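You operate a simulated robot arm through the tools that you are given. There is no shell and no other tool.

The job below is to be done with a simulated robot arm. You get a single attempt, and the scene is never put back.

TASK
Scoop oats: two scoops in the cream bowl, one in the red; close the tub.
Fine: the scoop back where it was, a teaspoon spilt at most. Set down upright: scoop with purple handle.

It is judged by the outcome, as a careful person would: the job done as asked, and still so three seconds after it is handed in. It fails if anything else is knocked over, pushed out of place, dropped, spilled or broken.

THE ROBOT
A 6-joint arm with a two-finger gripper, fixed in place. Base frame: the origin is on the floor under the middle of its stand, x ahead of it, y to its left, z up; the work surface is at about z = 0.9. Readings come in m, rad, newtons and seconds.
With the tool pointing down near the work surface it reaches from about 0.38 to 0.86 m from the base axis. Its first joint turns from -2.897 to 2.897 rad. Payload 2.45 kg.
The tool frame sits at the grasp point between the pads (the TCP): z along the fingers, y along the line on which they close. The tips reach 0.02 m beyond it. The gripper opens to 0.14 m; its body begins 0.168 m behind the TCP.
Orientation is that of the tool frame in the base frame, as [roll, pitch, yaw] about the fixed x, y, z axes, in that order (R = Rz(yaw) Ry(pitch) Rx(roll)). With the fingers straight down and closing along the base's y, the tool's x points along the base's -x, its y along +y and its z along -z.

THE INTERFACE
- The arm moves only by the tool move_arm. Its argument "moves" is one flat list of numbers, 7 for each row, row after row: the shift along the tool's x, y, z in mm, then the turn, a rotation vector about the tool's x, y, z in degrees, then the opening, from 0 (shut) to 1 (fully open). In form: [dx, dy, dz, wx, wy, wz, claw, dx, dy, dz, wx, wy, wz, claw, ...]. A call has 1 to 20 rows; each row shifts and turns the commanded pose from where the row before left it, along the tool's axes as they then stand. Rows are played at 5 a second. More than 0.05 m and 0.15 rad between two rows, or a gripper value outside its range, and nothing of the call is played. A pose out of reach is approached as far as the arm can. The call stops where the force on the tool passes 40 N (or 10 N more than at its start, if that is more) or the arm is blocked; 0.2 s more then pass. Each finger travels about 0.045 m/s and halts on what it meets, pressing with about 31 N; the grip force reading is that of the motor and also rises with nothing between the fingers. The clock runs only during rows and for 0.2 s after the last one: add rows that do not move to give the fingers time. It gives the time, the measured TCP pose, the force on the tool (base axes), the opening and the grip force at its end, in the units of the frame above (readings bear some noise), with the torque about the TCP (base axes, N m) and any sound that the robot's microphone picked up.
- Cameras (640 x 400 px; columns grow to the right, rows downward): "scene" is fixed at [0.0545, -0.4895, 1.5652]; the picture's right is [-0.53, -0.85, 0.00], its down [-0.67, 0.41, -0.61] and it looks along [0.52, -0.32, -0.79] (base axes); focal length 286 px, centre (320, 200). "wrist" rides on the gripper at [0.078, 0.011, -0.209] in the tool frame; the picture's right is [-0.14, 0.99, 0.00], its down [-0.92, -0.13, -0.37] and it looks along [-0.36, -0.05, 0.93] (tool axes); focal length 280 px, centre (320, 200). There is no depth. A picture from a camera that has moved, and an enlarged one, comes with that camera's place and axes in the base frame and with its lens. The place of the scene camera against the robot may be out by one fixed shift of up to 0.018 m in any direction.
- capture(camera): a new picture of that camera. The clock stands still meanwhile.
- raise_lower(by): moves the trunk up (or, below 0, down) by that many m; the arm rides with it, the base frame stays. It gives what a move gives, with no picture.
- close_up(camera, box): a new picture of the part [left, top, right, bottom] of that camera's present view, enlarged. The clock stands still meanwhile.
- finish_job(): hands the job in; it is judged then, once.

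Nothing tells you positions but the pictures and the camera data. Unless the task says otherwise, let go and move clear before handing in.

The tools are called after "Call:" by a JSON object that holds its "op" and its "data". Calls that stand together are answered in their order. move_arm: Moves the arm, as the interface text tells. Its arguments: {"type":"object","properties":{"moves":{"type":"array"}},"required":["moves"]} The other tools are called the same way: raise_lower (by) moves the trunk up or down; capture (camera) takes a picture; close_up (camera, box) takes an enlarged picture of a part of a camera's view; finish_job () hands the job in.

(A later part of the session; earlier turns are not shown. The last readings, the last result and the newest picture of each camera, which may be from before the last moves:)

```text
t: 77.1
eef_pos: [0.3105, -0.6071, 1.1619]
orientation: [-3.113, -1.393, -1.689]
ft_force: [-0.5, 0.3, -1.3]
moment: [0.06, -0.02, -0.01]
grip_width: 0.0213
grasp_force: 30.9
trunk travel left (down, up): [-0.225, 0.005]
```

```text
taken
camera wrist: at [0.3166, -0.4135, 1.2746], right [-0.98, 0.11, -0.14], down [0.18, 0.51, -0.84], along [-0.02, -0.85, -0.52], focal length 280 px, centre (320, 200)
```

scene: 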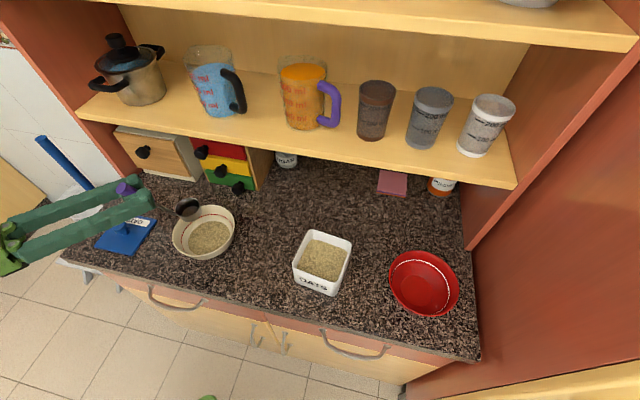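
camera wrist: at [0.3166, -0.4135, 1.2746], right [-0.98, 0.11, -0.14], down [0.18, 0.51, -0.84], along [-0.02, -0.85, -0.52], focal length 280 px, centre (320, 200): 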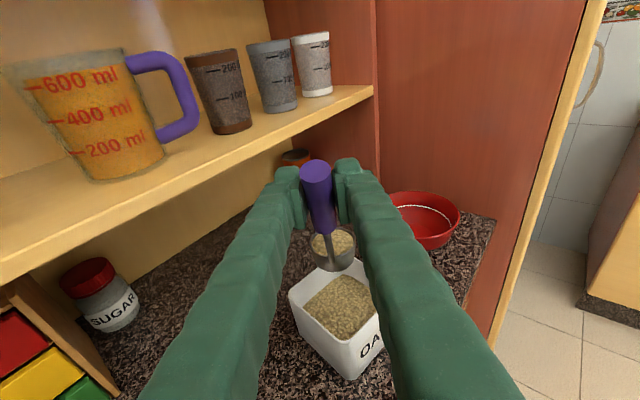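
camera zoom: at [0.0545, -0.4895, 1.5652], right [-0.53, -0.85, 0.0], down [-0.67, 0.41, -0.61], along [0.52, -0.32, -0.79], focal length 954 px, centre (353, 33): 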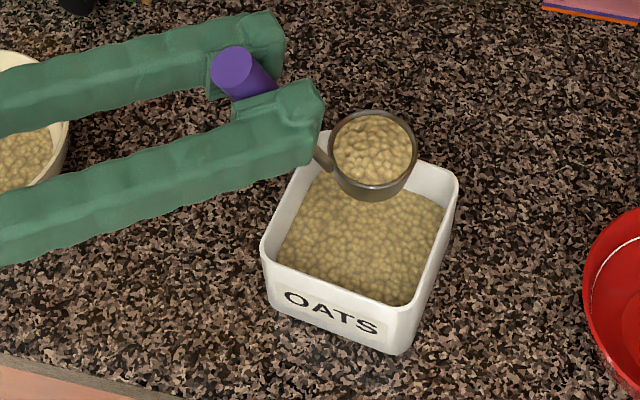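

The third scoop is full. This one goes to the red bowl at about (0.134, -0.824), so I'll carry it level there while turning the tool a little further right.

Call:
{"op": "move_arm", "data": {"moves": [0.8, 4.7, 7.1, -0.607, 0, 0.108, 0, 0.7, 4.6, 7.1, -0.607, 0, 0.107, 0, 1.5, 8.9, 14.4, -1.214, 0, 0.215, 0, 1.5, 8.6, 14.5, -1.214, 0, 0.215, 0, 1.6, 8.2, 14.7, -1.214, 0, 0.215, 0, 1.6, 7.9, 14.9, -1.214, 0, 0.215, 0, 1.6, 7.5, 15.0, -1.214, 0, 0.215, 0, 0, 0, 0, 0, 0, 0, 0]}}

Call:
{"op": "capture", "data": {"camera": "scene"}}

Call:
{"op": "capture", "data": {"camera": "wrist"}}

```text
t: 78.9
eef_pos: [0.2462, -0.6867, 1.155]
orientation: [-3.115, -1.395, -1.819]
ft_force: [0.3, 0.0, -0.7]
moment: [0.09, -0.02, -0.03]
grip_width: 0.0214
grasp_force: 31.1
trunk travel left (down, up): [-0.225, 0.005]
```

```text
taken
```

scene: 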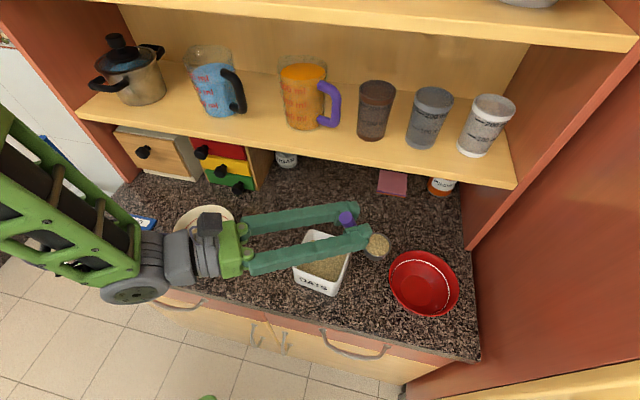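

```text
taken
camera wrist: at [0.2781, -0.4958, 1.2682], right [-0.96, 0.24, -0.14], down [0.24, 0.48, -0.84], along [-0.13, -0.84, -0.52], focal length 280 px, centre (320, 200)
```

wrist: 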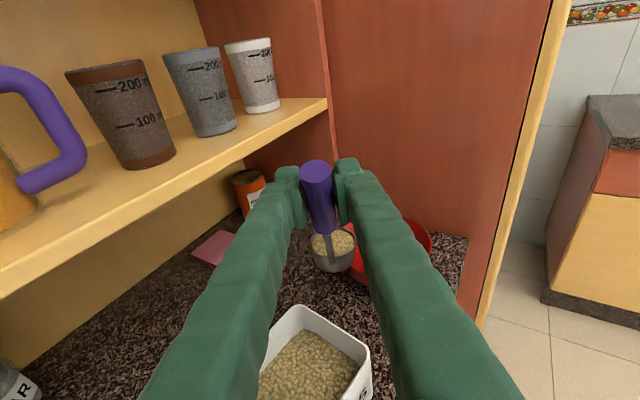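

Tracking well and the cup is still full. Continuing to the red bowl.

Call:
{"op": "move_arm", "data": {"moves": [0.8, 3.6, 7.6, -0.6, 0, 0.11, 0, 1.6, 7.1, 15.2, -1.2, 0, 0.215, 0, 1.7, 6.8, 15.4, -1.2, 0, 0.215, 0, 1.7, 6.4, 15.5, -1.2, 0, 0.215, 0, 1.7, 6.1, 15.7, -1.2, 0, 0.215, 0, 1.8, 5.7, 15.9, -1.2, 0, 0.215, 0, 0.9, 2.6, 8.0, -0.6, 0, 0.1, 0, 0, 0, 0, 0, 0, 0, 0]}}

Call:
{"op": "close_up", "data": {"camera": "scene", "box": [340, 190, 500, 330]}}

Call:
{"op": "capture", "data": {"camera": "wrist"}}

```text
t: 80.7
eef_pos: [0.1861, -0.7663, 1.1494]
orientation: [-3.118, -1.392, -1.941]
ft_force: [-0.4, -0.4, -2.0]
moment: [0.09, -0.02, 0.01]
grip_width: 0.0211
grasp_force: 30.6
trunk travel left (down, up): [-0.225, 0.005]
```

```text
2.86 times, centred on (420, 260) of scene
camera zoom: at [0.0545, -0.4895, 1.5652], right [-0.53, -0.85, 0.0], down [-0.67, 0.41, -0.61], along [0.52, -0.32, -0.79], focal length 818 px, centre (34, 29)
```

zoom: 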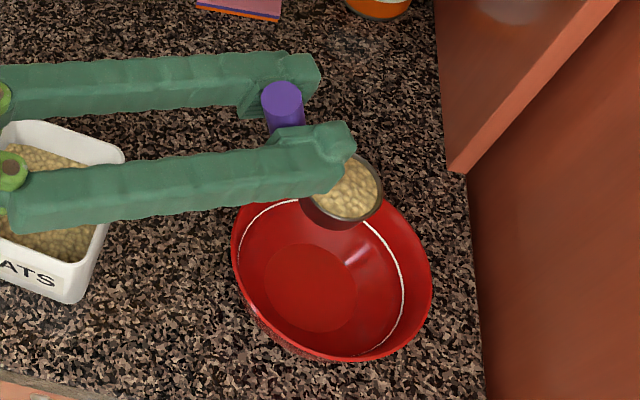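

```text
taken
camera wrist: at [0.241, -0.5797, 1.262], right [-0.92, 0.36, -0.14], down [0.3, 0.45, -0.84], along [-0.24, -0.82, -0.52], focal length 280 px, centre (320, 200)
```

wrist: 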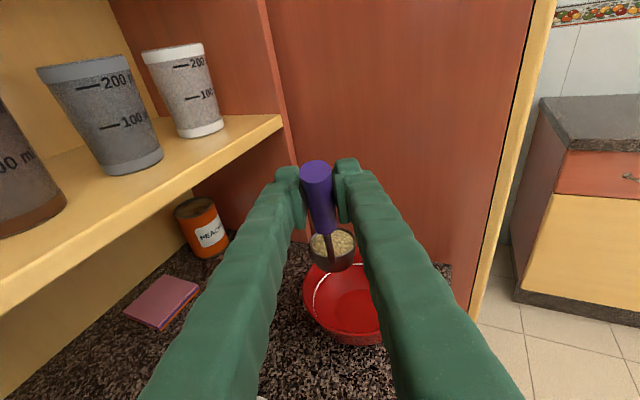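

The cup is over the red bowl with the expected landing spot at its centre. Pouring the same way, first to about 54°.

Call:
{"op": "move_arm", "data": {"moves": [-9, 0, 1.6, 0, 0, 0, 0, -0.2, 9.5, 0, 0, 0, 6, 0, -0.2, 9.5, 0, 0, 0, 6, 0, -0.2, 9.5, 0, 0, 0, 6, 0, -0.2, 9.5, 0, 0, 0, 6, 0, -0.2, 9.5, 0, 0, 0, 6, 0, -0.2, 9.5, 0, 0, 0, 6, 0, 0, 0, 0, 0, 0, 0, 0]}}

Call:
{"op": "close_up", "data": {"camera": "scene", "box": [340, 190, 500, 330]}}

```text
t: 82.5
eef_pos: [0.136, -0.7441, 1.1246]
orientation: [-1.863, -0.917, 3.03]
ft_force: [0.3, -0.5, -1.5]
moment: [0.1, 0.05, -0.01]
grip_width: 0.0211
grasp_force: 31.1
trunk travel left (down, up): [-0.225, 0.005]
```

```text
2.86 times, centred on (420, 260) of scene
camera zoom: at [0.0545, -0.4895, 1.5652], right [-0.53, -0.85, 0.0], down [-0.67, 0.41, -0.61], along [0.52, -0.32, -0.79], focal length 818 px, centre (34, 29)
```

zoom: 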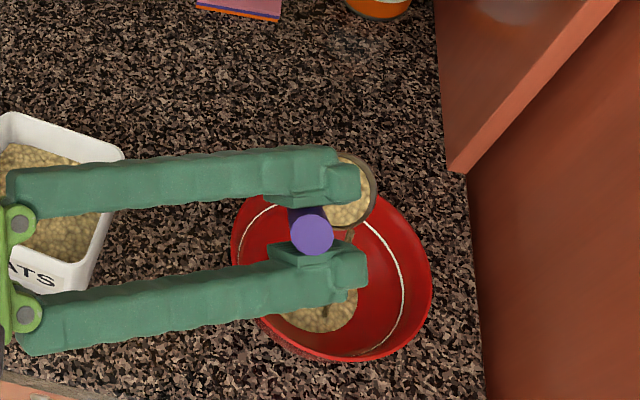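

The oats are streaming into the red bowl. I'll continue the roll, rising slightly so the fingers stay clear of the rim.

Call:
{"op": "move_arm", "data": {"moves": [1.4, 8.3, -0.3, 0, 0, 6, 0, 1.3, 8.2, -0.3, 0, 0, 6, 0, 1.1, 8.0, -0.3, 0, 0, 6, 0, 1.0, 7.9, -0.3, 0, 0, 6, 0, 0.8, 7.8, -0.3, 0, 0, 6, 0, 0.6, 7.7, -0.3, 0, 0, 6, 0, 0.4, 7.6, -0.3, 0, 0, 6, 0, 0, 0, 0, 0, 0, 0, 0]}}

Call:
{"op": "close_up", "data": {"camera": "scene", "box": [340, 190, 500, 330]}}

```text
t: 84.3
eef_pos: [0.1025, -0.7238, 1.0856]
orientation: [-1.752, -0.2, 2.831]
ft_force: [0.3, -0.9, -1.3]
moment: [0.12, 0.07, 0.02]
grip_width: 0.0211
grasp_force: 31.1
trunk travel left (down, up): [-0.225, 0.005]
```

```text
2.86 times, centred on (420, 260) of scene
camera zoom: at [0.0545, -0.4895, 1.5652], right [-0.53, -0.85, 0.0], down [-0.67, 0.41, -0.61], along [0.52, -0.32, -0.79], focal length 818 px, centre (34, 29)
```

zoom: 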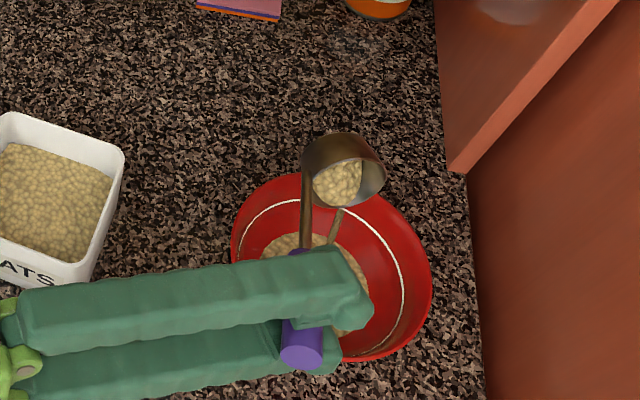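

It's still pouring inside the bowl. Continuing until the cup is empty.

Call:
{"op": "move_arm", "data": {"moves": [0.2, 7.6, -0.3, 0, 0, 6, 0, 0, 7.5, -0.3, 0, 0, 6, 0, -0.2, 7.5, -0.3, 0, 0, 6, 0, -0.2, 9.5, 0, 0, 0, 6, 0, -0.2, 9.5, 0, 0, 0, 6, 0, -0.2, 9.5, 0, 0, 0, 6, 0, -0.2, 9.5, 0, 0, 0, 6, 0, 0, 0, 0, 0, 0, 0, 0, 0, 0, 0, 0, 0, 0, 0, 0, 0, 0, 0, 0, 0, 0]}}

Call:
{"op": "close_up", "data": {"camera": "scene", "box": [340, 190, 500, 330]}}

```text
t: 86.5
eef_pos: [0.116, -0.7158, 1.0271]
orientation: [-1.773, 0.519, 2.691]
ft_force: [0.4, -0.6, -1.2]
moment: [0.16, 0.07, 0.01]
grip_width: 0.0212
grasp_force: 30.3
trunk travel left (down, up): [-0.225, 0.005]
```

```text
2.86 times, centred on (420, 260) of scene
camera zoom: at [0.0545, -0.4895, 1.5652], right [-0.53, -0.85, 0.0], down [-0.67, 0.41, -0.61], along [0.52, -0.32, -0.79], focal length 818 px, centre (34, 29)
```

zoom: 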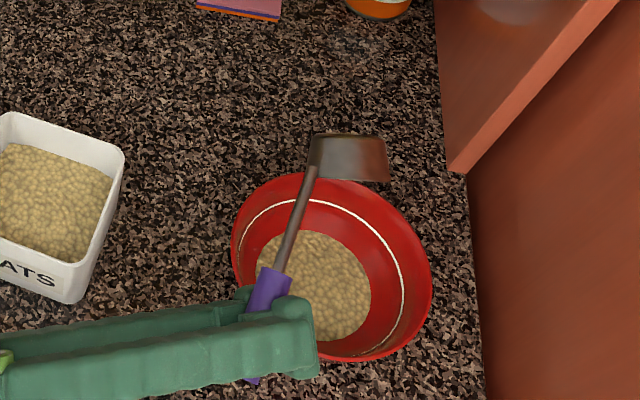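

The red bowl has its one scoop and nothing fell outside. Rolling the empty scoop back upright.

Call:
{"op": "move_arm", "data": {"moves": [-1.3, -12.6, 0, 0, 0, -8, 0, -1.3, -12.6, 0, 0, 0, -8, 0, -1.3, -12.6, 0, 0, 0, -8, 0, -1.3, -12.6, 0, 0, 0, -8, 0, -1.3, -12.6, 0, 0, 0, -8, 0, -1.3, -12.6, 0, 0, 0, -8, 0, -1.3, -12.6, 0, 0, 0, -8, 0, -1.3, -12.6, 0, 0, 0, -8, 0, -1.3, -12.6, 0, 0, 0, -8, 0, -1.3, -12.6, 0, 0, 0, -8, 0, -1.3, -12.6, 0, 0, 0, -8, 0, -1.3, -12.6, 0, 0, 0, -8, 0, -1.3, -12.6, 0, 0, 0, -8, 0, -1.3, -12.6, 0, 0, 0, -8, 0, -1.3, -12.6, 0, 0, 0, -8, 0, 0, 0, 0, 0, 0, 0, 0]}}

Call:
{"op": "close_up", "data": {"camera": "wrist", "box": [280, 140, 380, 280]}}

Call:
{"op": "capture", "data": {"camera": "scene"}}

```text
t: 89.9
eef_pos: [0.1847, -0.7649, 1.1594]
orientation: [-3.127, -1.393, -1.932]
ft_force: [-0.5, 0.1, -0.5]
moment: [0.09, -0.03, 0.05]
grip_width: 0.0206
grasp_force: 31.0
trunk travel left (down, up): [-0.225, 0.005]
```

```text
2.86 times, centred on (330, 210) of wrist
camera zoom: at [0.2412, -0.5804, 1.2733], right [-0.92, 0.36, -0.14], down [0.3, 0.45, -0.84], along [-0.24, -0.82, -0.52], focal length 801 px, centre (291, 171)
```

zoom: 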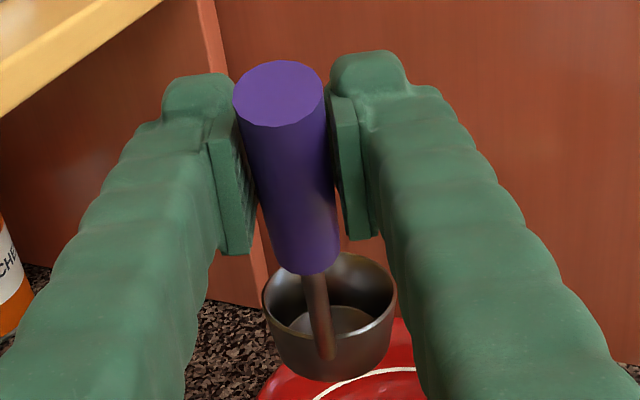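

```text
taken
```

scene: 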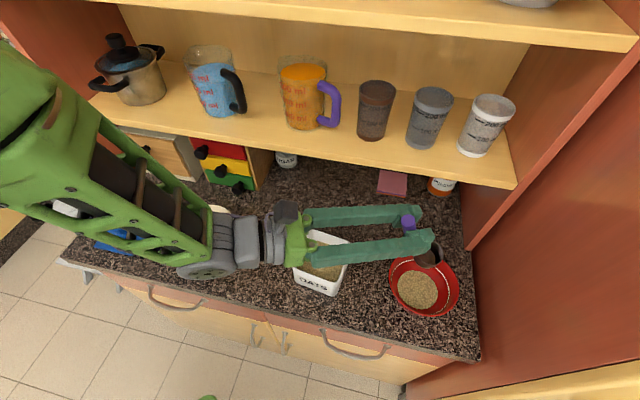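

All three portions are delivered. The scoop has now slid about 9 mm and tipped about 2° in the grip, which I'll allow for when setting it down. Next I'll carry it back towards its original spot, turning the tool to the original heading.

Call:
{"op": "move_arm", "data": {"moves": [-4.2, -4.2, -19.7, 2.354, 0, -0.416, 0, -4.2, -5.0, -19.5, 2.354, 0, -0.416, 0, -4.1, -5.8, -19.3, 2.354, 0, -0.416, 0, -4.1, -6.6, -19.0, 2.354, 0, -0.416, 0, -4.0, -7.4, -18.7, 2.354, 0, -0.416, 0, -4.0, -8.2, -18.4, 2.354, 0, -0.416, 0, -3.9, -9.0, -18.0, 2.354, 0, -0.416, 0, -3.8, -9.8, -17.6, 2.354, 0, -0.416, 0, -3.8, -10.5, -17.2, 2.354, 0, -0.416, 0, -3.7, -11.2, -16.7, 2.354, 0, -0.416, 0, -3.6, -12.0, -16.3, 2.354, 0, -0.416, 0, 0, 0, 0, 0, 0, 0, 0]}}

Call:
{"op": "capture", "data": {"camera": "scene"}}

Call:
{"op": "capture", "data": {"camera": "wrist"}}

```text
t: 92.5
eef_pos: [0.306, -0.5728, 1.1525]
orientation: [-3.121, -1.395, -1.481]
ft_force: [0.1, -0.2, -1.3]
moment: [0.05, 0.02, -0.03]
grip_width: 0.0209
grasp_force: 31.1
trunk travel left (down, up): [-0.225, 0.005]
```

```text
taken
```

scene: 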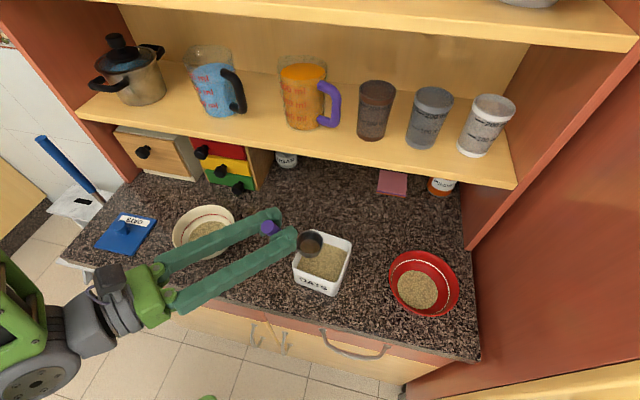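

```text
taken
camera wrist: at [0.2724, -0.3829, 1.2659], right [-0.99, -0.09, -0.14], down [0.07, 0.54, -0.84], along [0.15, -0.84, -0.52], focal length 280 px, centre (320, 200)
```

wrist: 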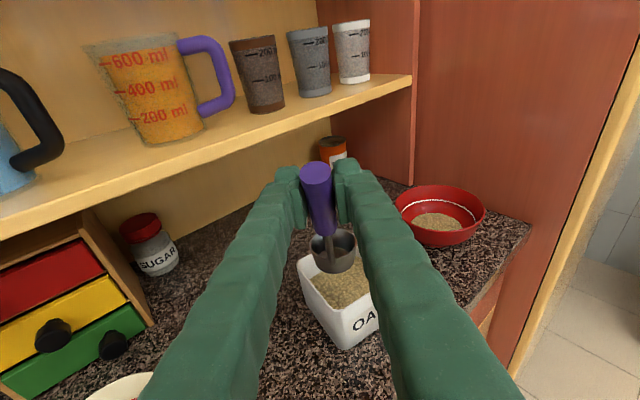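

All good. A few more steps to the original heading, then back and down towards the scoop's old place, keeping the cup clear of the tub corner.

Call:
{"op": "move_arm", "data": {"moves": [-3.5, -12.7, -15.8, 2.354, 0, -0.416, 0, -3.4, -13.4, -15.3, 2.354, 0, -0.416, 0, -3.3, -14, -14.7, 2.354, 0, -0.416, 0, 0, 0, 0, 0, 2.4, 0, 0, -17.4, -0.4, -16.8, 0, 0, 0, 0, -17.4, -0.4, -16.8, 0, 0, 0, 0, 0, 0, 0, 0, 0, 0, 0]}}

Call:
{"op": "capture", "data": {"camera": "scene"}}

Call:
{"op": "capture", "data": {"camera": "wrist"}}

```text
t: 94.1
eef_pos: [0.3291, -0.4837, 1.1196]
orientation: [-3.111, -1.437, -1.364]
ft_force: [0.7, 0.9, -1.7]
moment: [0.13, 0.02, 0.0]
grip_width: 0.0206
grasp_force: 30.8
trunk travel left (down, up): [-0.225, 0.005]
```

```text
taken
```

scene: 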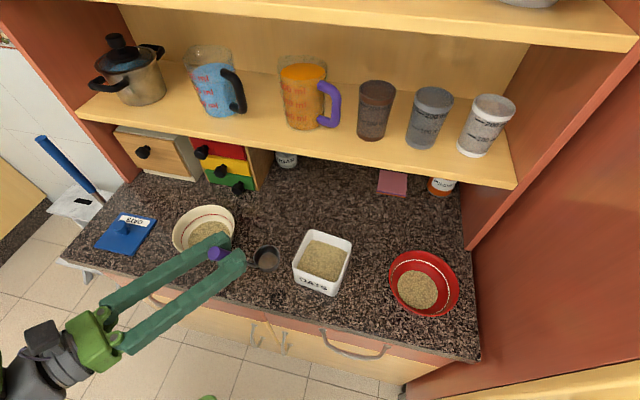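

```text
taken
camera wrist: at [0.2716, -0.2941, 1.225], right [-0.97, -0.21, -0.14], down [0.01, 0.5, -0.86], along [0.25, -0.84, -0.48], focal length 280 px, centre (320, 200)
```

wrist: 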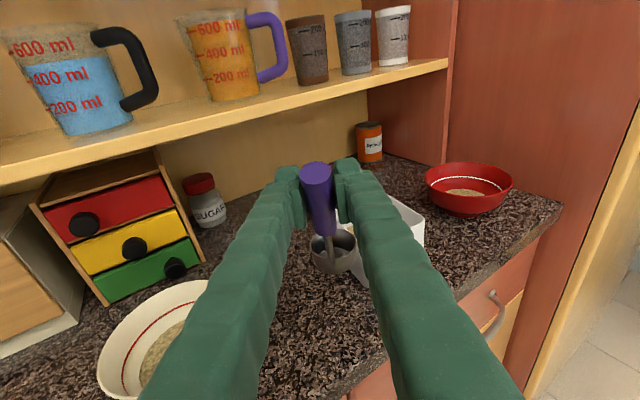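

Now back 4 cm and down to just above the counter, then compare with the scoop's original picture.

Call:
{"op": "move_arm", "data": {"moves": [-18.5, 0.4, -7.4, 0, 0, 0, 0, -18.5, 0.4, -7.4, 0, 0, 0, 0, -18.5, 0.4, -7.4, 0, 0, 0, 0, -16, 0.4, -7.6, 0, 0, 0, 0, 0, 0, 0, 0, 0, 0, 0]}}

Call:
{"op": "close_up", "data": {"camera": "scene", "box": [190, 210, 370, 322]}}

Call:
{"op": "close_up", "data": {"camera": "wrist", "box": [280, 140, 380, 280]}}

```text
t: 95.3
eef_pos: [0.319, -0.447, 1.0521]
orientation: [-3.114, -1.438, -1.363]
ft_force: [0.2, -0.4, -1.2]
moment: [0.11, 0.03, -0.01]
grip_width: 0.0205
grasp_force: 31.0
trunk travel left (down, up): [-0.225, 0.005]
```

```text
3.56 times, centred on (280, 266) of scene
camera zoom: at [0.0545, -0.4895, 1.5652], right [-0.53, -0.85, 0.0], down [-0.67, 0.41, -0.61], along [0.52, -0.32, -0.79], focal length 1018 px, centre (462, -35)
```

zoom: 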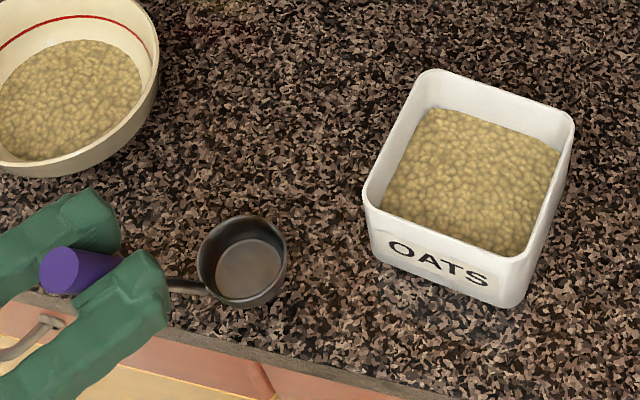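

```text
2.86 times, centred on (330, 210) of wrist
camera zoom: at [0.2617, -0.2574, 1.157], right [-0.97, -0.21, -0.14], down [0.01, 0.5, -0.86], along [0.25, -0.84, -0.48], focal length 801 px, centre (291, 171)
```

zoom: 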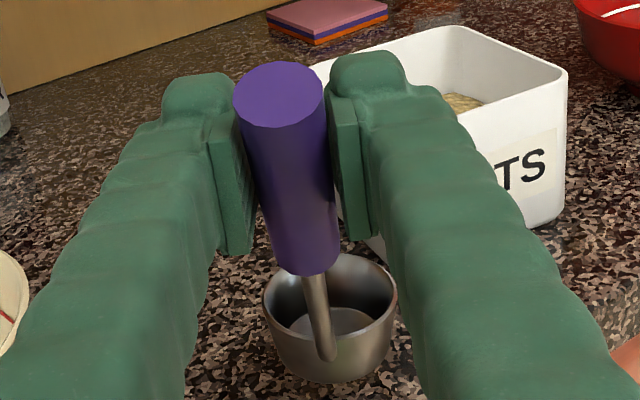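

The cup is about 2 cm above the counter and nearly over its old spot. Before setting it down I want to check how level it is, so I'll zoom in closely.

Call:
{"op": "close_up", "data": {"camera": "scene", "box": [200, 250, 300, 312]}}

Call:
{"op": "close_up", "data": {"camera": "wrist", "box": [300, 210, 360, 280]}}

```text
6.40 times, centred on (250, 281) of scene
camera zoom: at [0.0545, -0.4895, 1.5652], right [-0.53, -0.85, 0.0], down [-0.67, 0.41, -0.61], along [0.52, -0.32, -0.79], focal length 1832 px, centre (768, -318)
```

zoom: 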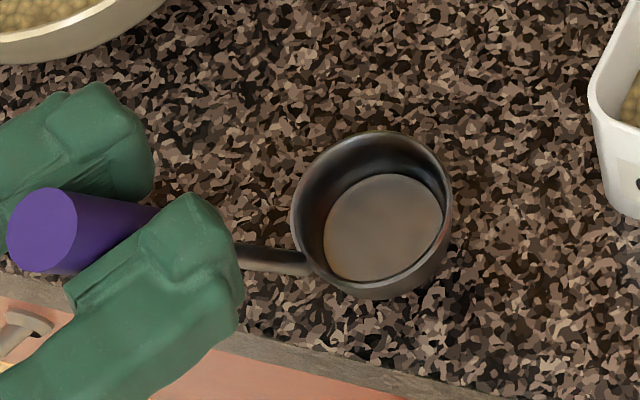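

```text
5.71 times, centred on (330, 245) of wrist
camera zoom: at [0.2617, -0.2574, 1.157], right [-0.97, -0.21, -0.14], down [0.01, 0.5, -0.86], along [0.25, -0.84, -0.48], focal length 1602 px, centre (263, -57)
```

zoom: 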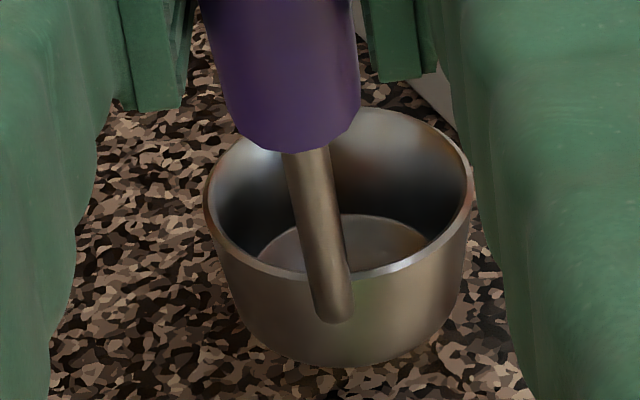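

The cup leans back about 3°, so I'll undo my earlier tilt correction and shift forward and right by about 3 mm. Then I'll compare with the original picture again.

Call:
{"op": "move_arm", "data": {"moves": [2.5, 1.4, 3.9, 0, -1.5, 0, 0, 2.6, 1.4, 3.9, 0, -1.5, 0, 0, 0, 0, 0, 0, 0, 0, 0]}}

Call:
{"op": "close_up", "data": {"camera": "scene", "box": [190, 210, 370, 322]}}

Call:
{"op": "close_up", "data": {"camera": "wrist", "box": [300, 210, 360, 280]}}

```text
t: 96.1
eef_pos: [0.3167, -0.456, 1.0566]
orientation: [-3.127, -1.383, -1.354]
ft_force: [-0.1, 0.3, -1.4]
moment: [0.08, 0.0, 0.04]
grip_width: 0.0207
grasp_force: 31.5
trunk travel left (down, up): [-0.225, 0.005]
```

```text
3.56 times, centred on (280, 266) of scene
camera zoom: at [0.0545, -0.4895, 1.5652], right [-0.53, -0.85, 0.0], down [-0.67, 0.41, -0.61], along [0.52, -0.32, -0.79], focal length 1018 px, centre (462, -35)
```

zoom: 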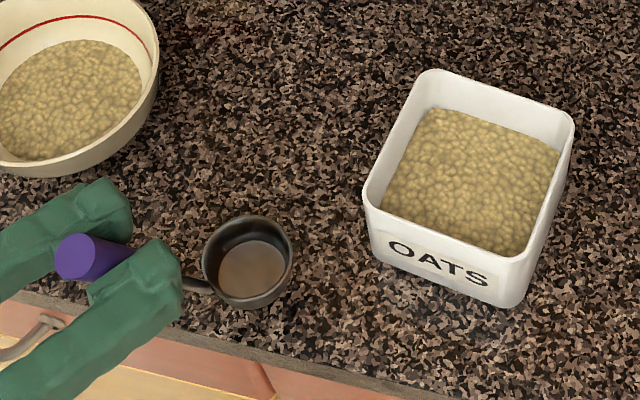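

```text
5.71 times, centred on (330, 245) of wrist
camera zoom: at [0.2622, -0.2713, 1.1721], right [-0.97, -0.21, -0.14], down [0.0, 0.55, -0.84], along [0.25, -0.81, -0.53], focal length 1602 px, centre (263, -57)
```

zoom: 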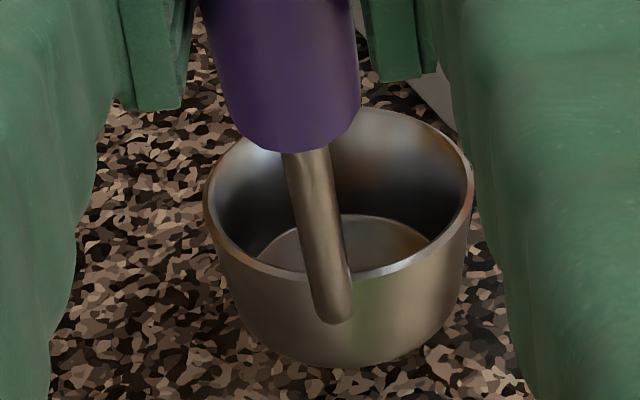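

The cup now sits level and over its old spot, with the handle turned roughly 4° in the grip. I'll undo that turn and lower most of the way.

Call:
{"op": "move_arm", "data": {"moves": [0, 4.3, 0, 3.44, 0, -0.65, 0, -4.9, 0, 0.9, 0, 0, 0, 0, -4.9, 0, 0.9, 0, 0, 0, 0, -4.9, 0, 0.9, 0, 0, 0, 0, 0, 0, 0, 0, 0, 0, 0]}}

Call:
{"op": "close_up", "data": {"camera": "scene", "box": [190, 210, 370, 322]}}

Call:
{"op": "close_up", "data": {"camera": "wrist", "box": [280, 140, 380, 280]}}

```text
t: 97.3
eef_pos: [0.3121, -0.4558, 1.0426]
orientation: [-3.123, -1.386, -1.292]
ft_force: [-0.3, 0.2, -1.1]
moment: [0.09, 0.01, -0.05]
grip_width: 0.0209
grasp_force: 31.1
trunk travel left (down, up): [-0.225, 0.005]
```

```text
3.56 times, centred on (280, 266) of scene
camera zoom: at [0.0545, -0.4895, 1.5652], right [-0.53, -0.85, 0.0], down [-0.67, 0.41, -0.61], along [0.52, -0.32, -0.79], focal length 1018 px, centre (462, -35)
```

zoom: 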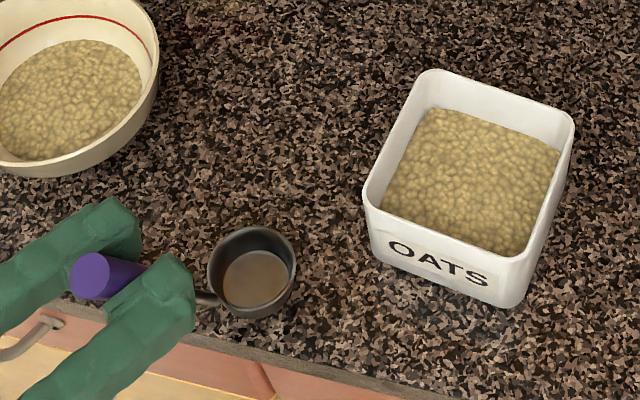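

```text
2.86 times, centred on (330, 210) of wrist
camera zoom: at [0.2471, -0.2757, 1.1561], right [-0.95, -0.27, -0.14], down [-0.03, 0.55, -0.84], along [0.3, -0.79, -0.53], focal length 801 px, centre (291, 171)
```

zoom: 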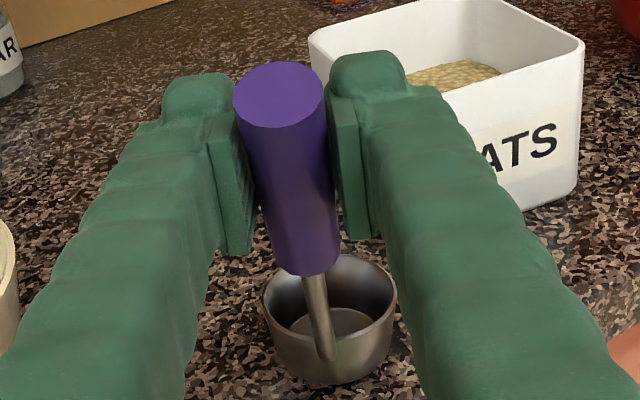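

It matches the original outline to within a couple of pixels. Now I'll lower in small steps and watch for contact.

Call:
{"op": "move_arm", "data": {"moves": [-1.6, -1, 1.3, 0, 0, 0, 0, -1.6, -1, 1.3, 0, 0, 0, 0, 0, 0, 0, 0, 0, 0, 0]}}

```text
t: 98.1
eef_pos: [0.3152, -0.457, 1.0392]
orientation: [-3.125, -1.386, -1.291]
ft_force: [0.3, 0.8, -1.2]
moment: [0.07, 0.04, -0.03]
grip_width: 0.0205
grasp_force: 31.0
trunk travel left (down, up): [-0.225, 0.005]
```

Call:
{"op": "move_arm", "data": {"moves": [-1.5, 0, 0.3, 0, 0, 0, 0, -1.5, 0, 0.3, 0, 0, 0, 0, 0, 0, 0, 0, 0, 0, 0]}}

Call:
{"op": "close_up", "data": {"camera": "wrist", "box": [300, 210, 360, 280]}}

```text
t: 98.9
eef_pos: [0.3162, -0.458, 1.0365]
orientation: [-3.123, -1.386, -1.292]
ft_force: [0.5, 0.5, -1.2]
moment: [0.07, 0.01, 0.0]
grip_width: 0.0204
grasp_force: 30.8
trunk travel left (down, up): [-0.225, 0.005]
```

```text
5.71 times, centred on (330, 245) of wrist
camera zoom: at [0.2498, -0.2776, 1.1503], right [-0.95, -0.26, -0.14], down [-0.03, 0.55, -0.84], along [0.3, -0.79, -0.53], focal length 1602 px, centre (263, -57)
```

zoom: 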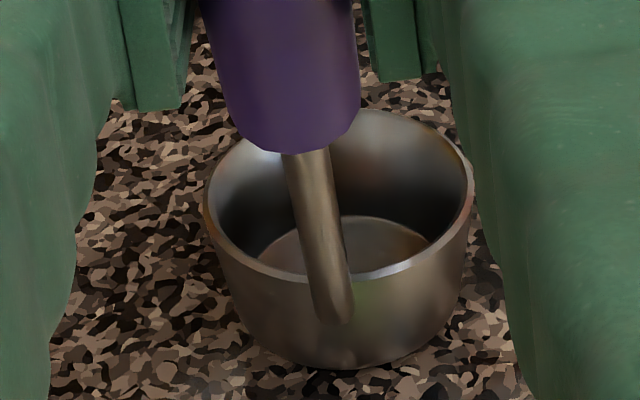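

No contact yet. Two more small steps down.

Call:
{"op": "move_arm", "data": {"moves": [-1.5, 0, 0.3, 0, 0, 0, 0, -1.5, 0, 0.3, 0, 0, 0, 0, 0, 0, 0, 0, 0, 0, 0]}}

```text
t: 99.7
eef_pos: [0.3159, -0.4591, 1.0354]
orientation: [-3.119, -1.392, -1.294]
ft_force: [1.0, 3.3, 15.2]
moment: [-0.69, -0.06, -0.01]
grip_width: 0.0207
grasp_force: 31.1
trunk travel left (down, up): [-0.225, 0.005]
```

Contact: about 15 N upward. I'll ease up a millimetre so it rests lightly, then read the force again.

Call:
{"op": "move_arm", "data": {"moves": [1.2, 0, -0.2, 0, 0, 0, 0, 0, 0, 0, 0, 0, 0, 0]}}

Call:
{"op": "close_up", "data": {"camera": "scene", "box": [190, 210, 370, 322]}}

Call:
{"op": "close_up", "data": {"camera": "wrist", "box": [280, 140, 380, 280]}}

```text
t: 100.3
eef_pos: [0.315, -0.4579, 1.0342]
orientation: [-3.122, -1.386, -1.294]
ft_force: [0.0, -2.3, 10.1]
moment: [-1.0, -0.07, 0.06]
grip_width: 0.0203
grasp_force: 30.8
trunk travel left (down, up): [-0.225, 0.005]
```

```text
3.56 times, centred on (280, 266) of scene
camera zoom: at [0.0545, -0.4895, 1.5652], right [-0.53, -0.85, 0.0], down [-0.67, 0.41, -0.61], along [0.52, -0.32, -0.79], focal length 1018 px, centre (462, -35)
```

zoom: 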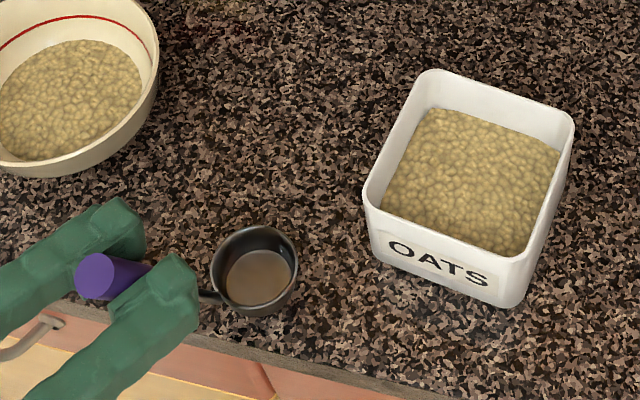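

```text
2.86 times, centred on (330, 210) of wrist
camera zoom: at [0.2497, -0.2772, 1.1486], right [-0.95, -0.26, -0.14], down [-0.03, 0.55, -0.84], along [0.3, -0.79, -0.53], focal length 801 px, centre (291, 171)
```

zoom: 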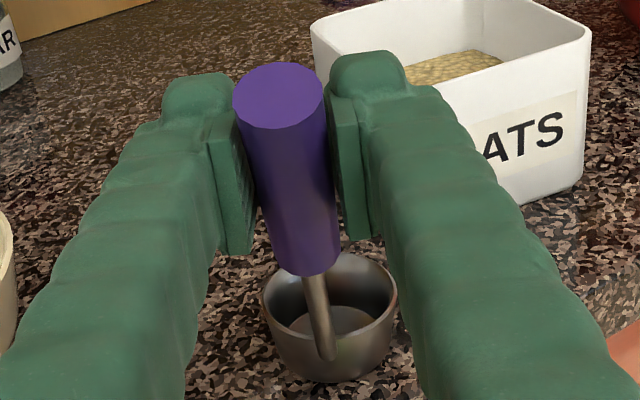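

The cup is exactly on its old outline. It's still pressing with 10 N, so I'll ease up a touch more before releasing.

Call:
{"op": "move_arm", "data": {"moves": [0.9, 0, -0.2, 0, 0, 0, 0, 0, 0, 0, 0, 0, 0, 0]}}

```text
t: 100.9
eef_pos: [0.3147, -0.4568, 1.0339]
orientation: [-3.122, -1.385, -1.294]
ft_force: [0.9, -1.3, 4.0]
moment: [-0.56, -0.1, 0.07]
grip_width: 0.0206
grasp_force: 31.0
trunk travel left (down, up): [-0.225, 0.005]
```

Call:
{"op": "move_arm", "data": {"moves": [0.4, 0, 0, 0, 0, 0, 0, 0, 0, 0, 0, 0, 0, 0.15, 0, 0, 0, 0, 0, 0, 0.17, 0, 0, 0, 0, 0, 0, 0.2, 0, 0, 0, 0, 0, 0, 0.25, 0, 0, 0, 0, 0, 0, 0.35, 0, 0, 0, 0, 0, 0, 0.5, 0, 0, 0, 0, 0, 0, 0.65, 0, 0, 0, 0, 0, 0, 0.65, 0, 0, 0, 0, 0, 0, 0.65]}}

Call:
{"op": "capture", "data": {"camera": "wrist"}}

Call:
{"op": "close_up", "data": {"camera": "scene", "box": [190, 210, 370, 322]}}

```text
t: 103.1
eef_pos: [0.3161, -0.4561, 1.0358]
orientation: [-3.121, -1.385, -1.293]
ft_force: [-0.4, 0.0, -0.4]
moment: [0.0, 0.01, 0.0]
grip_width: 0.091
grasp_force: 0.0
trunk travel left (down, up): [-0.225, 0.005]
```

```text
taken
camera wrist: at [0.2494, -0.2773, 1.1497], right [-0.95, -0.27, -0.14], down [-0.03, 0.55, -0.84], along [0.3, -0.79, -0.53], focal length 280 px, centre (320, 200)
```

wrist: 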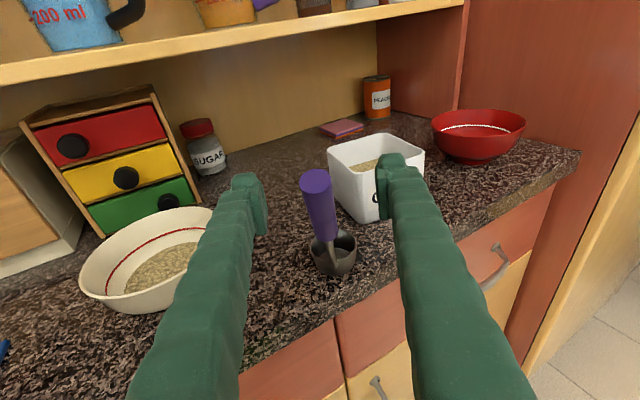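

```text
3.56 times, centred on (280, 266) of scene
camera zoom: at [0.0545, -0.4895, 1.5652], right [-0.53, -0.85, 0.0], down [-0.67, 0.41, -0.61], along [0.52, -0.32, -0.79], focal length 1018 px, centre (462, -35)
```

zoom: 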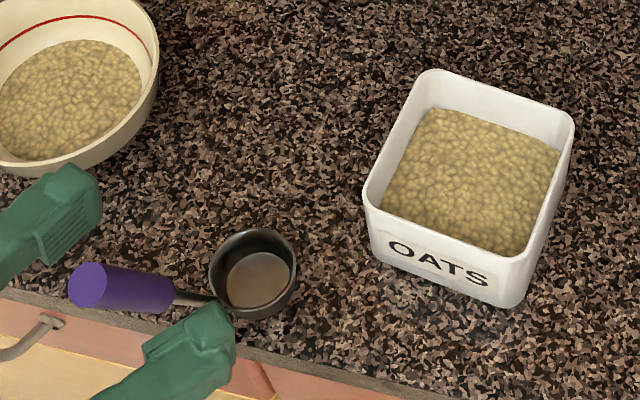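

The scoop stands upright on its own, within a few pixels of its original place. I'll raise the open fingers straight up clear of the handle.

Call:
{"op": "move_arm", "data": {"moves": [15, 0, -2.8, 0, 0, 0, 0.65, 25, 0, -4.7, 0, 0, 0, 0.65, 25, 0, -4.7, 0, 0, 0, 0.65, 20, 0, -3.8, 0, 0, 0, 0.65, 0, 0, 0, 0, 0, 0, 0.65]}}

Call:
{"op": "capture", "data": {"camera": "scene"}}

Call:
{"op": "capture", "data": {"camera": "wrist"}}

```text
t: 104.3
eef_pos: [0.3159, -0.457, 1.1225]
orientation: [-3.122, -1.386, -1.293]
ft_force: [0.8, 0.4, -0.3]
moment: [0.01, -0.02, -0.01]
grip_width: 0.0909
grasp_force: 0.1
trunk travel left (down, up): [-0.225, 0.005]
```

```text
taken
```

scene: 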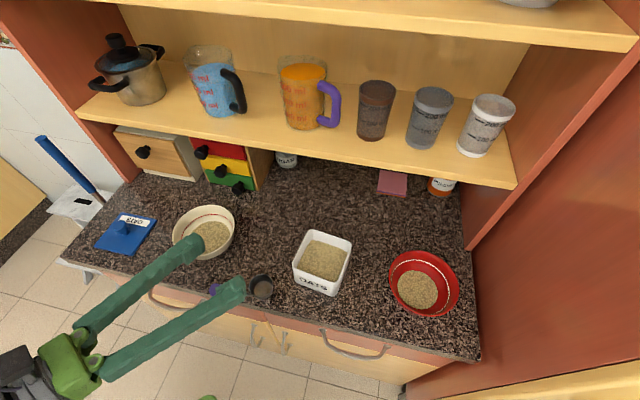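

```text
taken
camera wrist: at [0.2497, -0.2769, 1.2372], right [-0.95, -0.27, -0.14], down [-0.03, 0.55, -0.84], along [0.3, -0.79, -0.53], focal length 280 px, centre (320, 200)
```

wrist: 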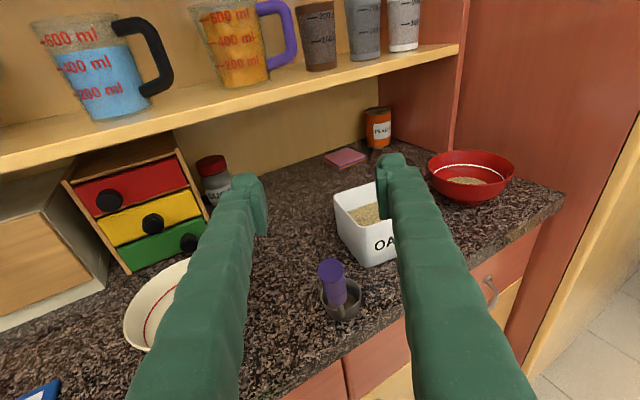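

Clear of the scoop. Now I'll pitch the tool back down to vertical while rising, ready for the lid and tub work.

Call:
{"op": "move_arm", "data": {"moves": [11.8, 0, 4, 0, -8, 0, 0.65, 11.4, 0, 4, 0, -8, 0, 0.65, 10.7, 0, 0, 0, -8, 0, 0.65, 9.9, 0, -4, 0, -8, 0, 0.65, 8.8, 0, -8.1, 0, -8, 0, 0.65, 7.6, 0, -9.3, 0, -8, 0, 0.65, 6.3, 0, -10.2, 0, -8, 0, 0.65, 4.8, 0, -11, 0, -8, 0, 0.65, 3.2, 0, -11.6, 0, -8, 0, 0.65, 1.5, 0, -11.9, 0, -7.4, 0, 0.65, 0, 0, 0, 0, 0, 0, 0.65]}}

Call:
{"op": "capture", "data": {"camera": "scene"}}

Call:
{"op": "capture", "data": {"camera": "wrist"}}

```text
t: 106.7
eef_pos: [0.3066, -0.5031, 1.2029]
orientation: [3.06, -0.283, -1.299]
ft_force: [-0.9, -0.2, 0.1]
moment: [-0.03, 0.0, 0.0]
grip_width: 0.0911
grasp_force: 0.2
out of reach, approached as far as the arm can: row 1, 2, 7, 8, 9
trunk travel left (down, up): [-0.225, 0.005]
```

```text
taken
```

scene: 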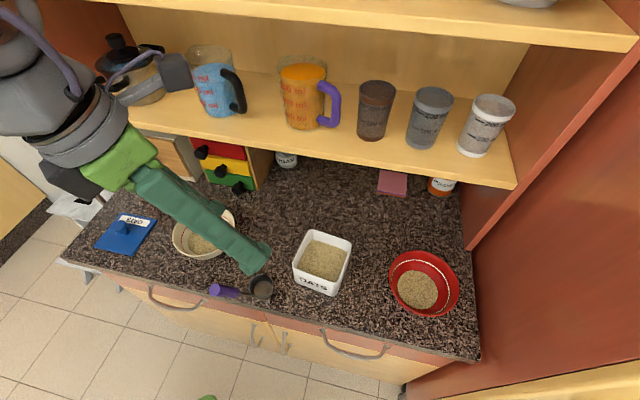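

```text
taken
camera wrist: at [0.3172, -0.5165, 1.4253], right [-0.99, -0.12, 0.04], down [-0.11, 0.99, 0.09], along [-0.05, 0.08, -1.0], focal length 280 px, centre (320, 200)
```

wrist: 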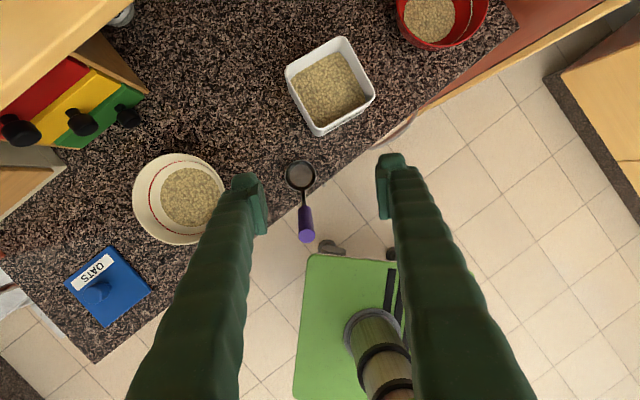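

The arm is through the awkward zone, and this overhead view shows the lid, bowls, scoop and tub clearly. I'll take close-ups of the lid and tub to measure their positions and angles.

Call:
{"op": "close_up", "data": {"camera": "wrist", "box": [50, 230, 170, 340]}}

Call:
{"op": "close_up", "data": {"camera": "wrist", "box": [270, 20, 390, 150]}}

Call:
{"op": "close_up", "data": {"camera": "scene", "box": [80, 200, 180, 270]}}

```text
3.64 times, centred on (110, 285) of wrist
camera zoom: at [0.3172, -0.5165, 1.4253], right [-0.99, -0.12, 0.04], down [-0.11, 0.99, 0.09], along [-0.05, 0.08, -1.0], focal length 1020 px, centre (1084, -109)
```

zoom: 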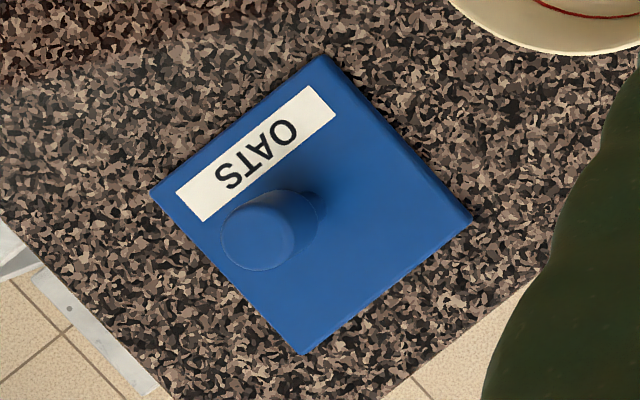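

```text
3.08 times, centred on (330, 85) of wrist
camera zoom: at [0.3172, -0.5165, 1.4253], right [-0.99, -0.12, 0.04], down [-0.11, 0.99, 0.09], along [-0.05, 0.08, -1.0], focal length 863 px, centre (289, 554)
```

zoom: 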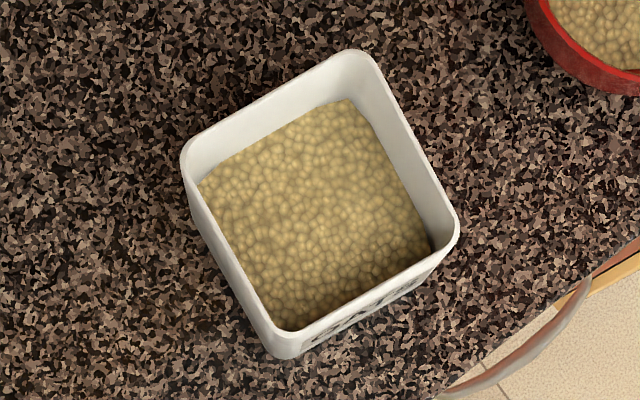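

```text
5.71 times, centred on (130, 235) of scene
camera zoom: at [0.0545, -0.4895, 1.5652], right [-0.53, -0.85, 0.0], down [-0.67, 0.41, -0.61], along [0.52, -0.32, -0.79], focal length 1636 px, centre (1406, 0)
```

zoom: 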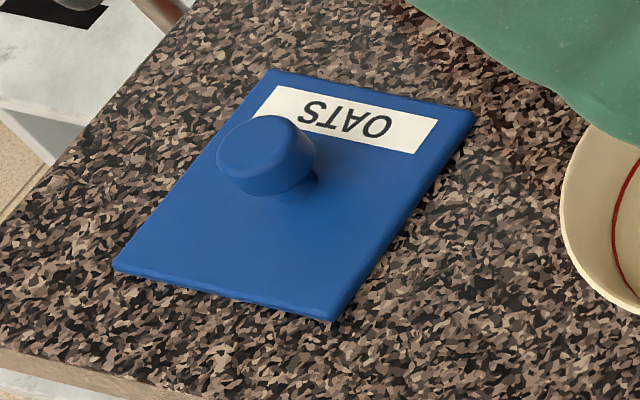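

The lid is centred at about (0.661, -0.273), square with the counter (yaw ≈ -45°), and its knob top is at z ≈ 0.945. The tub is at about (0.301, -0.662), yaw ≈ -52°. I'll level the tool and turn it so the camera faces away from the shelf.

Call:
{"op": "move_arm", "data": {"moves": [0, 0, 0, 2.35, -8, 0, 0.65, 0, 0, 0, 2.35, -8, 0, 0.65, 0, 0, 0, 0, 0, 8, 0.65, 0, 0, 0, 0, 0, 8, 0.65, 0, 0, 0, 0, 0, 8, 0.65, 0, 0, 0, 0, 0, 8, 0.65, 0, 0, 0, 0, 0, 8, 0.65, 0, 0, 0, 0, 0, 8, 0.65, 0, 0, 0, 0, 0, 8, 0.65, 0, 0, 0, 0, 0, 8, 0.65, 0, 0, 0, 0, 0, 8, 0.65, 0, 0, 0, 0, 0, 8, 0.65, 0, 0, 0, 0, 0, 8, 0.65, 0, 0, 0, 0, 0, 8, 0.65, 0, 0, 0, 0, 0, 8, 0.65, 0, 0, 0, 0, 0, 0, 0.65]}}

```text
t: 110.1
eef_pos: [0.3069, -0.5018, 1.203]
orientation: [-3.139, 0.002, -3.128]
ft_force: [0.1, -0.6, 0.1]
moment: [0.04, 0.01, 0.0]
grip_width: 0.091
grasp_force: 0.1
trunk travel left (down, up): [-0.225, 0.005]
```

Level, and back to the starting wrist orientation. Another 50° of turn lines the jaws up with the tub's original left-right axis. Then I'll move above the tub.

Call:
{"op": "move_arm", "data": {"moves": [0, 0, 0, 0, 0, 8.4, 0.65, 0, 0, 0, 0, 0, 8.4, 0.65, 0, 0, 0, 0, 0, 8.4, 0.8, 0, 0, 0, 0, 0, 8.4, 0.9, 0, 0, 0, 0, 0, 8.4, 1, 0, 0, 0, 0, 0, 8.2, 1, 0, 0, 0, 0, 0, 0, 1]}}

Call:
{"op": "capture", "data": {"camera": "wrist"}}

```text
t: 111.7
eef_pos: [0.3067, -0.5015, 1.2021]
orientation: [3.141, 0.003, 2.279]
ft_force: [0.0, 0.4, -0.3]
moment: [0.02, 0.0, -0.02]
grip_width: 0.1398
grasp_force: 0.0
trunk travel left (down, up): [-0.225, 0.005]
```

```text
taken
camera wrist: at [0.2634, -0.4341, 1.4111], right [0.84, 0.54, 0.0], down [0.5, -0.78, 0.37], along [0.2, -0.31, -0.93], focal length 280 px, centre (320, 200)
```

wrist: 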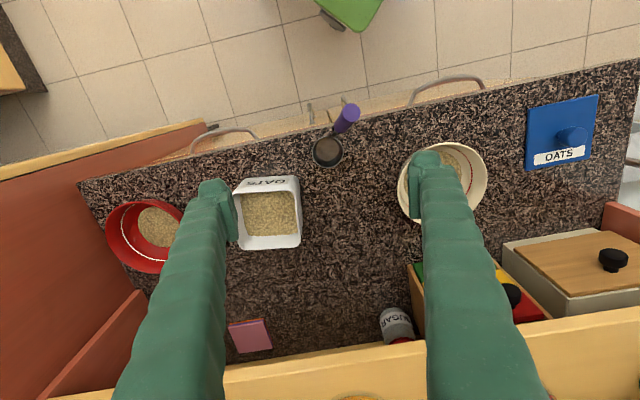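

The jaws are aligned with the tub's original axis. Moving above the tub at a safe height.

Call:
{"op": "move_arm", "data": {"moves": [-29.6, -27.2, 0, 0, 0, 0, 1, -29.6, -27.2, 0, 0, 0, 0, 1, -29.6, -27.2, 0, 0, 0, 0, 1, -29.4, -27.1, 0, 0, 0, 0, 1, 0, 0, 20, 0, 0, 0, 1, 0, 0, 20, 0, 0, 0, 1, 0, 0, 0, 0, 0, 0, 1]}}

Call:
{"op": "capture", "data": {"camera": "wrist"}}

Call:
{"op": "capture", "data": {"camera": "scene"}}

```text
t: 113.3
eef_pos: [0.2999, -0.6617, 1.1645]
orientation: [-3.141, 0.003, 2.281]
ft_force: [0.1, 0.1, 0.5]
moment: [-0.02, 0.0, -0.03]
grip_width: 0.14
grasp_force: 0.0
trunk travel left (down, up): [-0.225, 0.005]
```

```text
taken
camera wrist: at [0.2573, -0.5943, 1.3722], right [0.84, 0.54, 0.0], down [0.5, -0.78, 0.37], along [0.2, -0.31, -0.93], focal length 280 px, centre (320, 200)
```

wrist: 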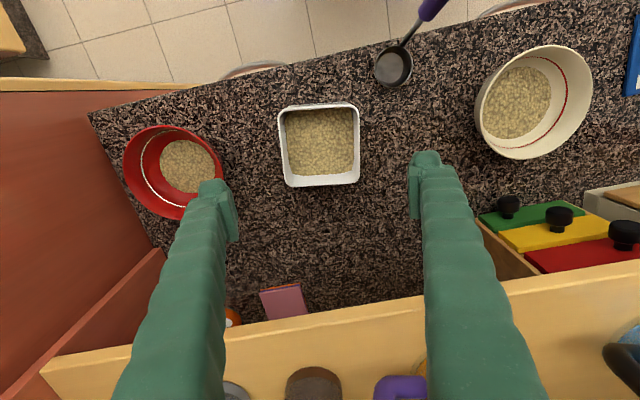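

```text
taken
```

scene: 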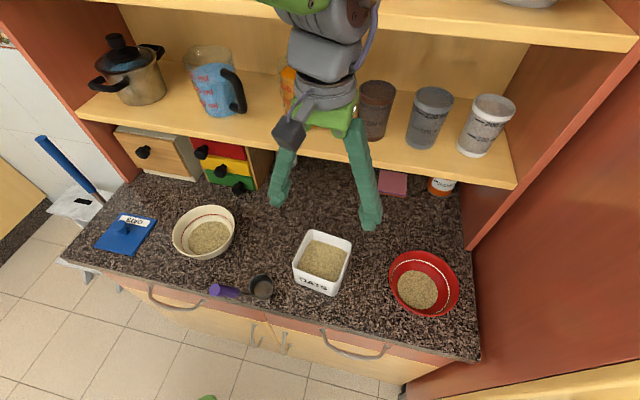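

Directly above the tub now. I'll zoom in to see exactly how the tub sits relative to the jaws.

Call:
{"op": "close_up", "data": {"camera": "wrist", "box": [260, 85, 380, 205]}}

```text
3.33 times, centred on (320, 145) of wrist
camera zoom: at [0.2573, -0.5943, 1.3722], right [0.84, 0.54, 0.0], down [0.5, -0.78, 0.37], along [0.2, -0.31, -0.93], focal length 935 px, centre (320, 383)
```

zoom: 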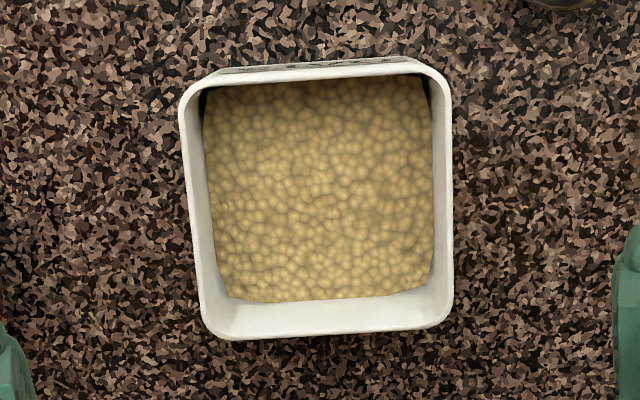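

The tub is right under the tool and turned about 4° relative to the jaws, which is the same rotation it picked up earlier. Closing the jaws gently on its side walls will square it up. Lowering with the jaws wide open.

Call:
{"op": "move_arm", "data": {"moves": [0, 0, 36, 0, 0, 0, 1, 0, 0, 36, 0, 0, 0, 1, 0, 0, 36, 0, 0, 0, 1, 0, 0, 36, 0, 0, 0, 1, 0, 0, 0, 0, 0, 0, 1]}}

Call:
{"op": "capture", "data": {"camera": "wrist"}}

Call:
{"op": "capture", "data": {"camera": "scene"}}

```text
t: 114.5
eef_pos: [0.3009, -0.6641, 1.021]
orientation: [3.14, 0.003, 2.281]
ft_force: [0.1, -0.9, 0.6]
moment: [-0.02, 0.01, 0.01]
grip_width: 0.14
grasp_force: 0.1
trunk travel left (down, up): [-0.225, 0.005]
```

```text
taken
camera wrist: at [0.2585, -0.5958, 1.2289], right [0.84, 0.54, 0.0], down [0.5, -0.78, 0.37], along [0.2, -0.31, -0.93], focal length 280 px, centre (320, 200)
```

wrist: 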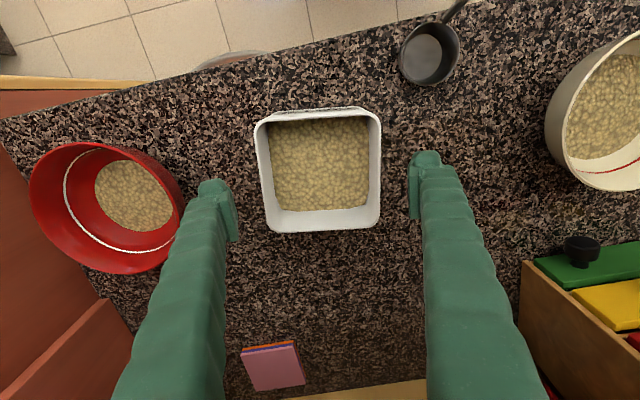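

```text
taken
```

scene: 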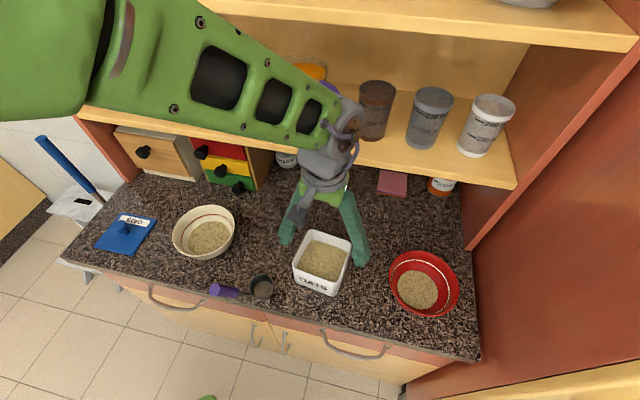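

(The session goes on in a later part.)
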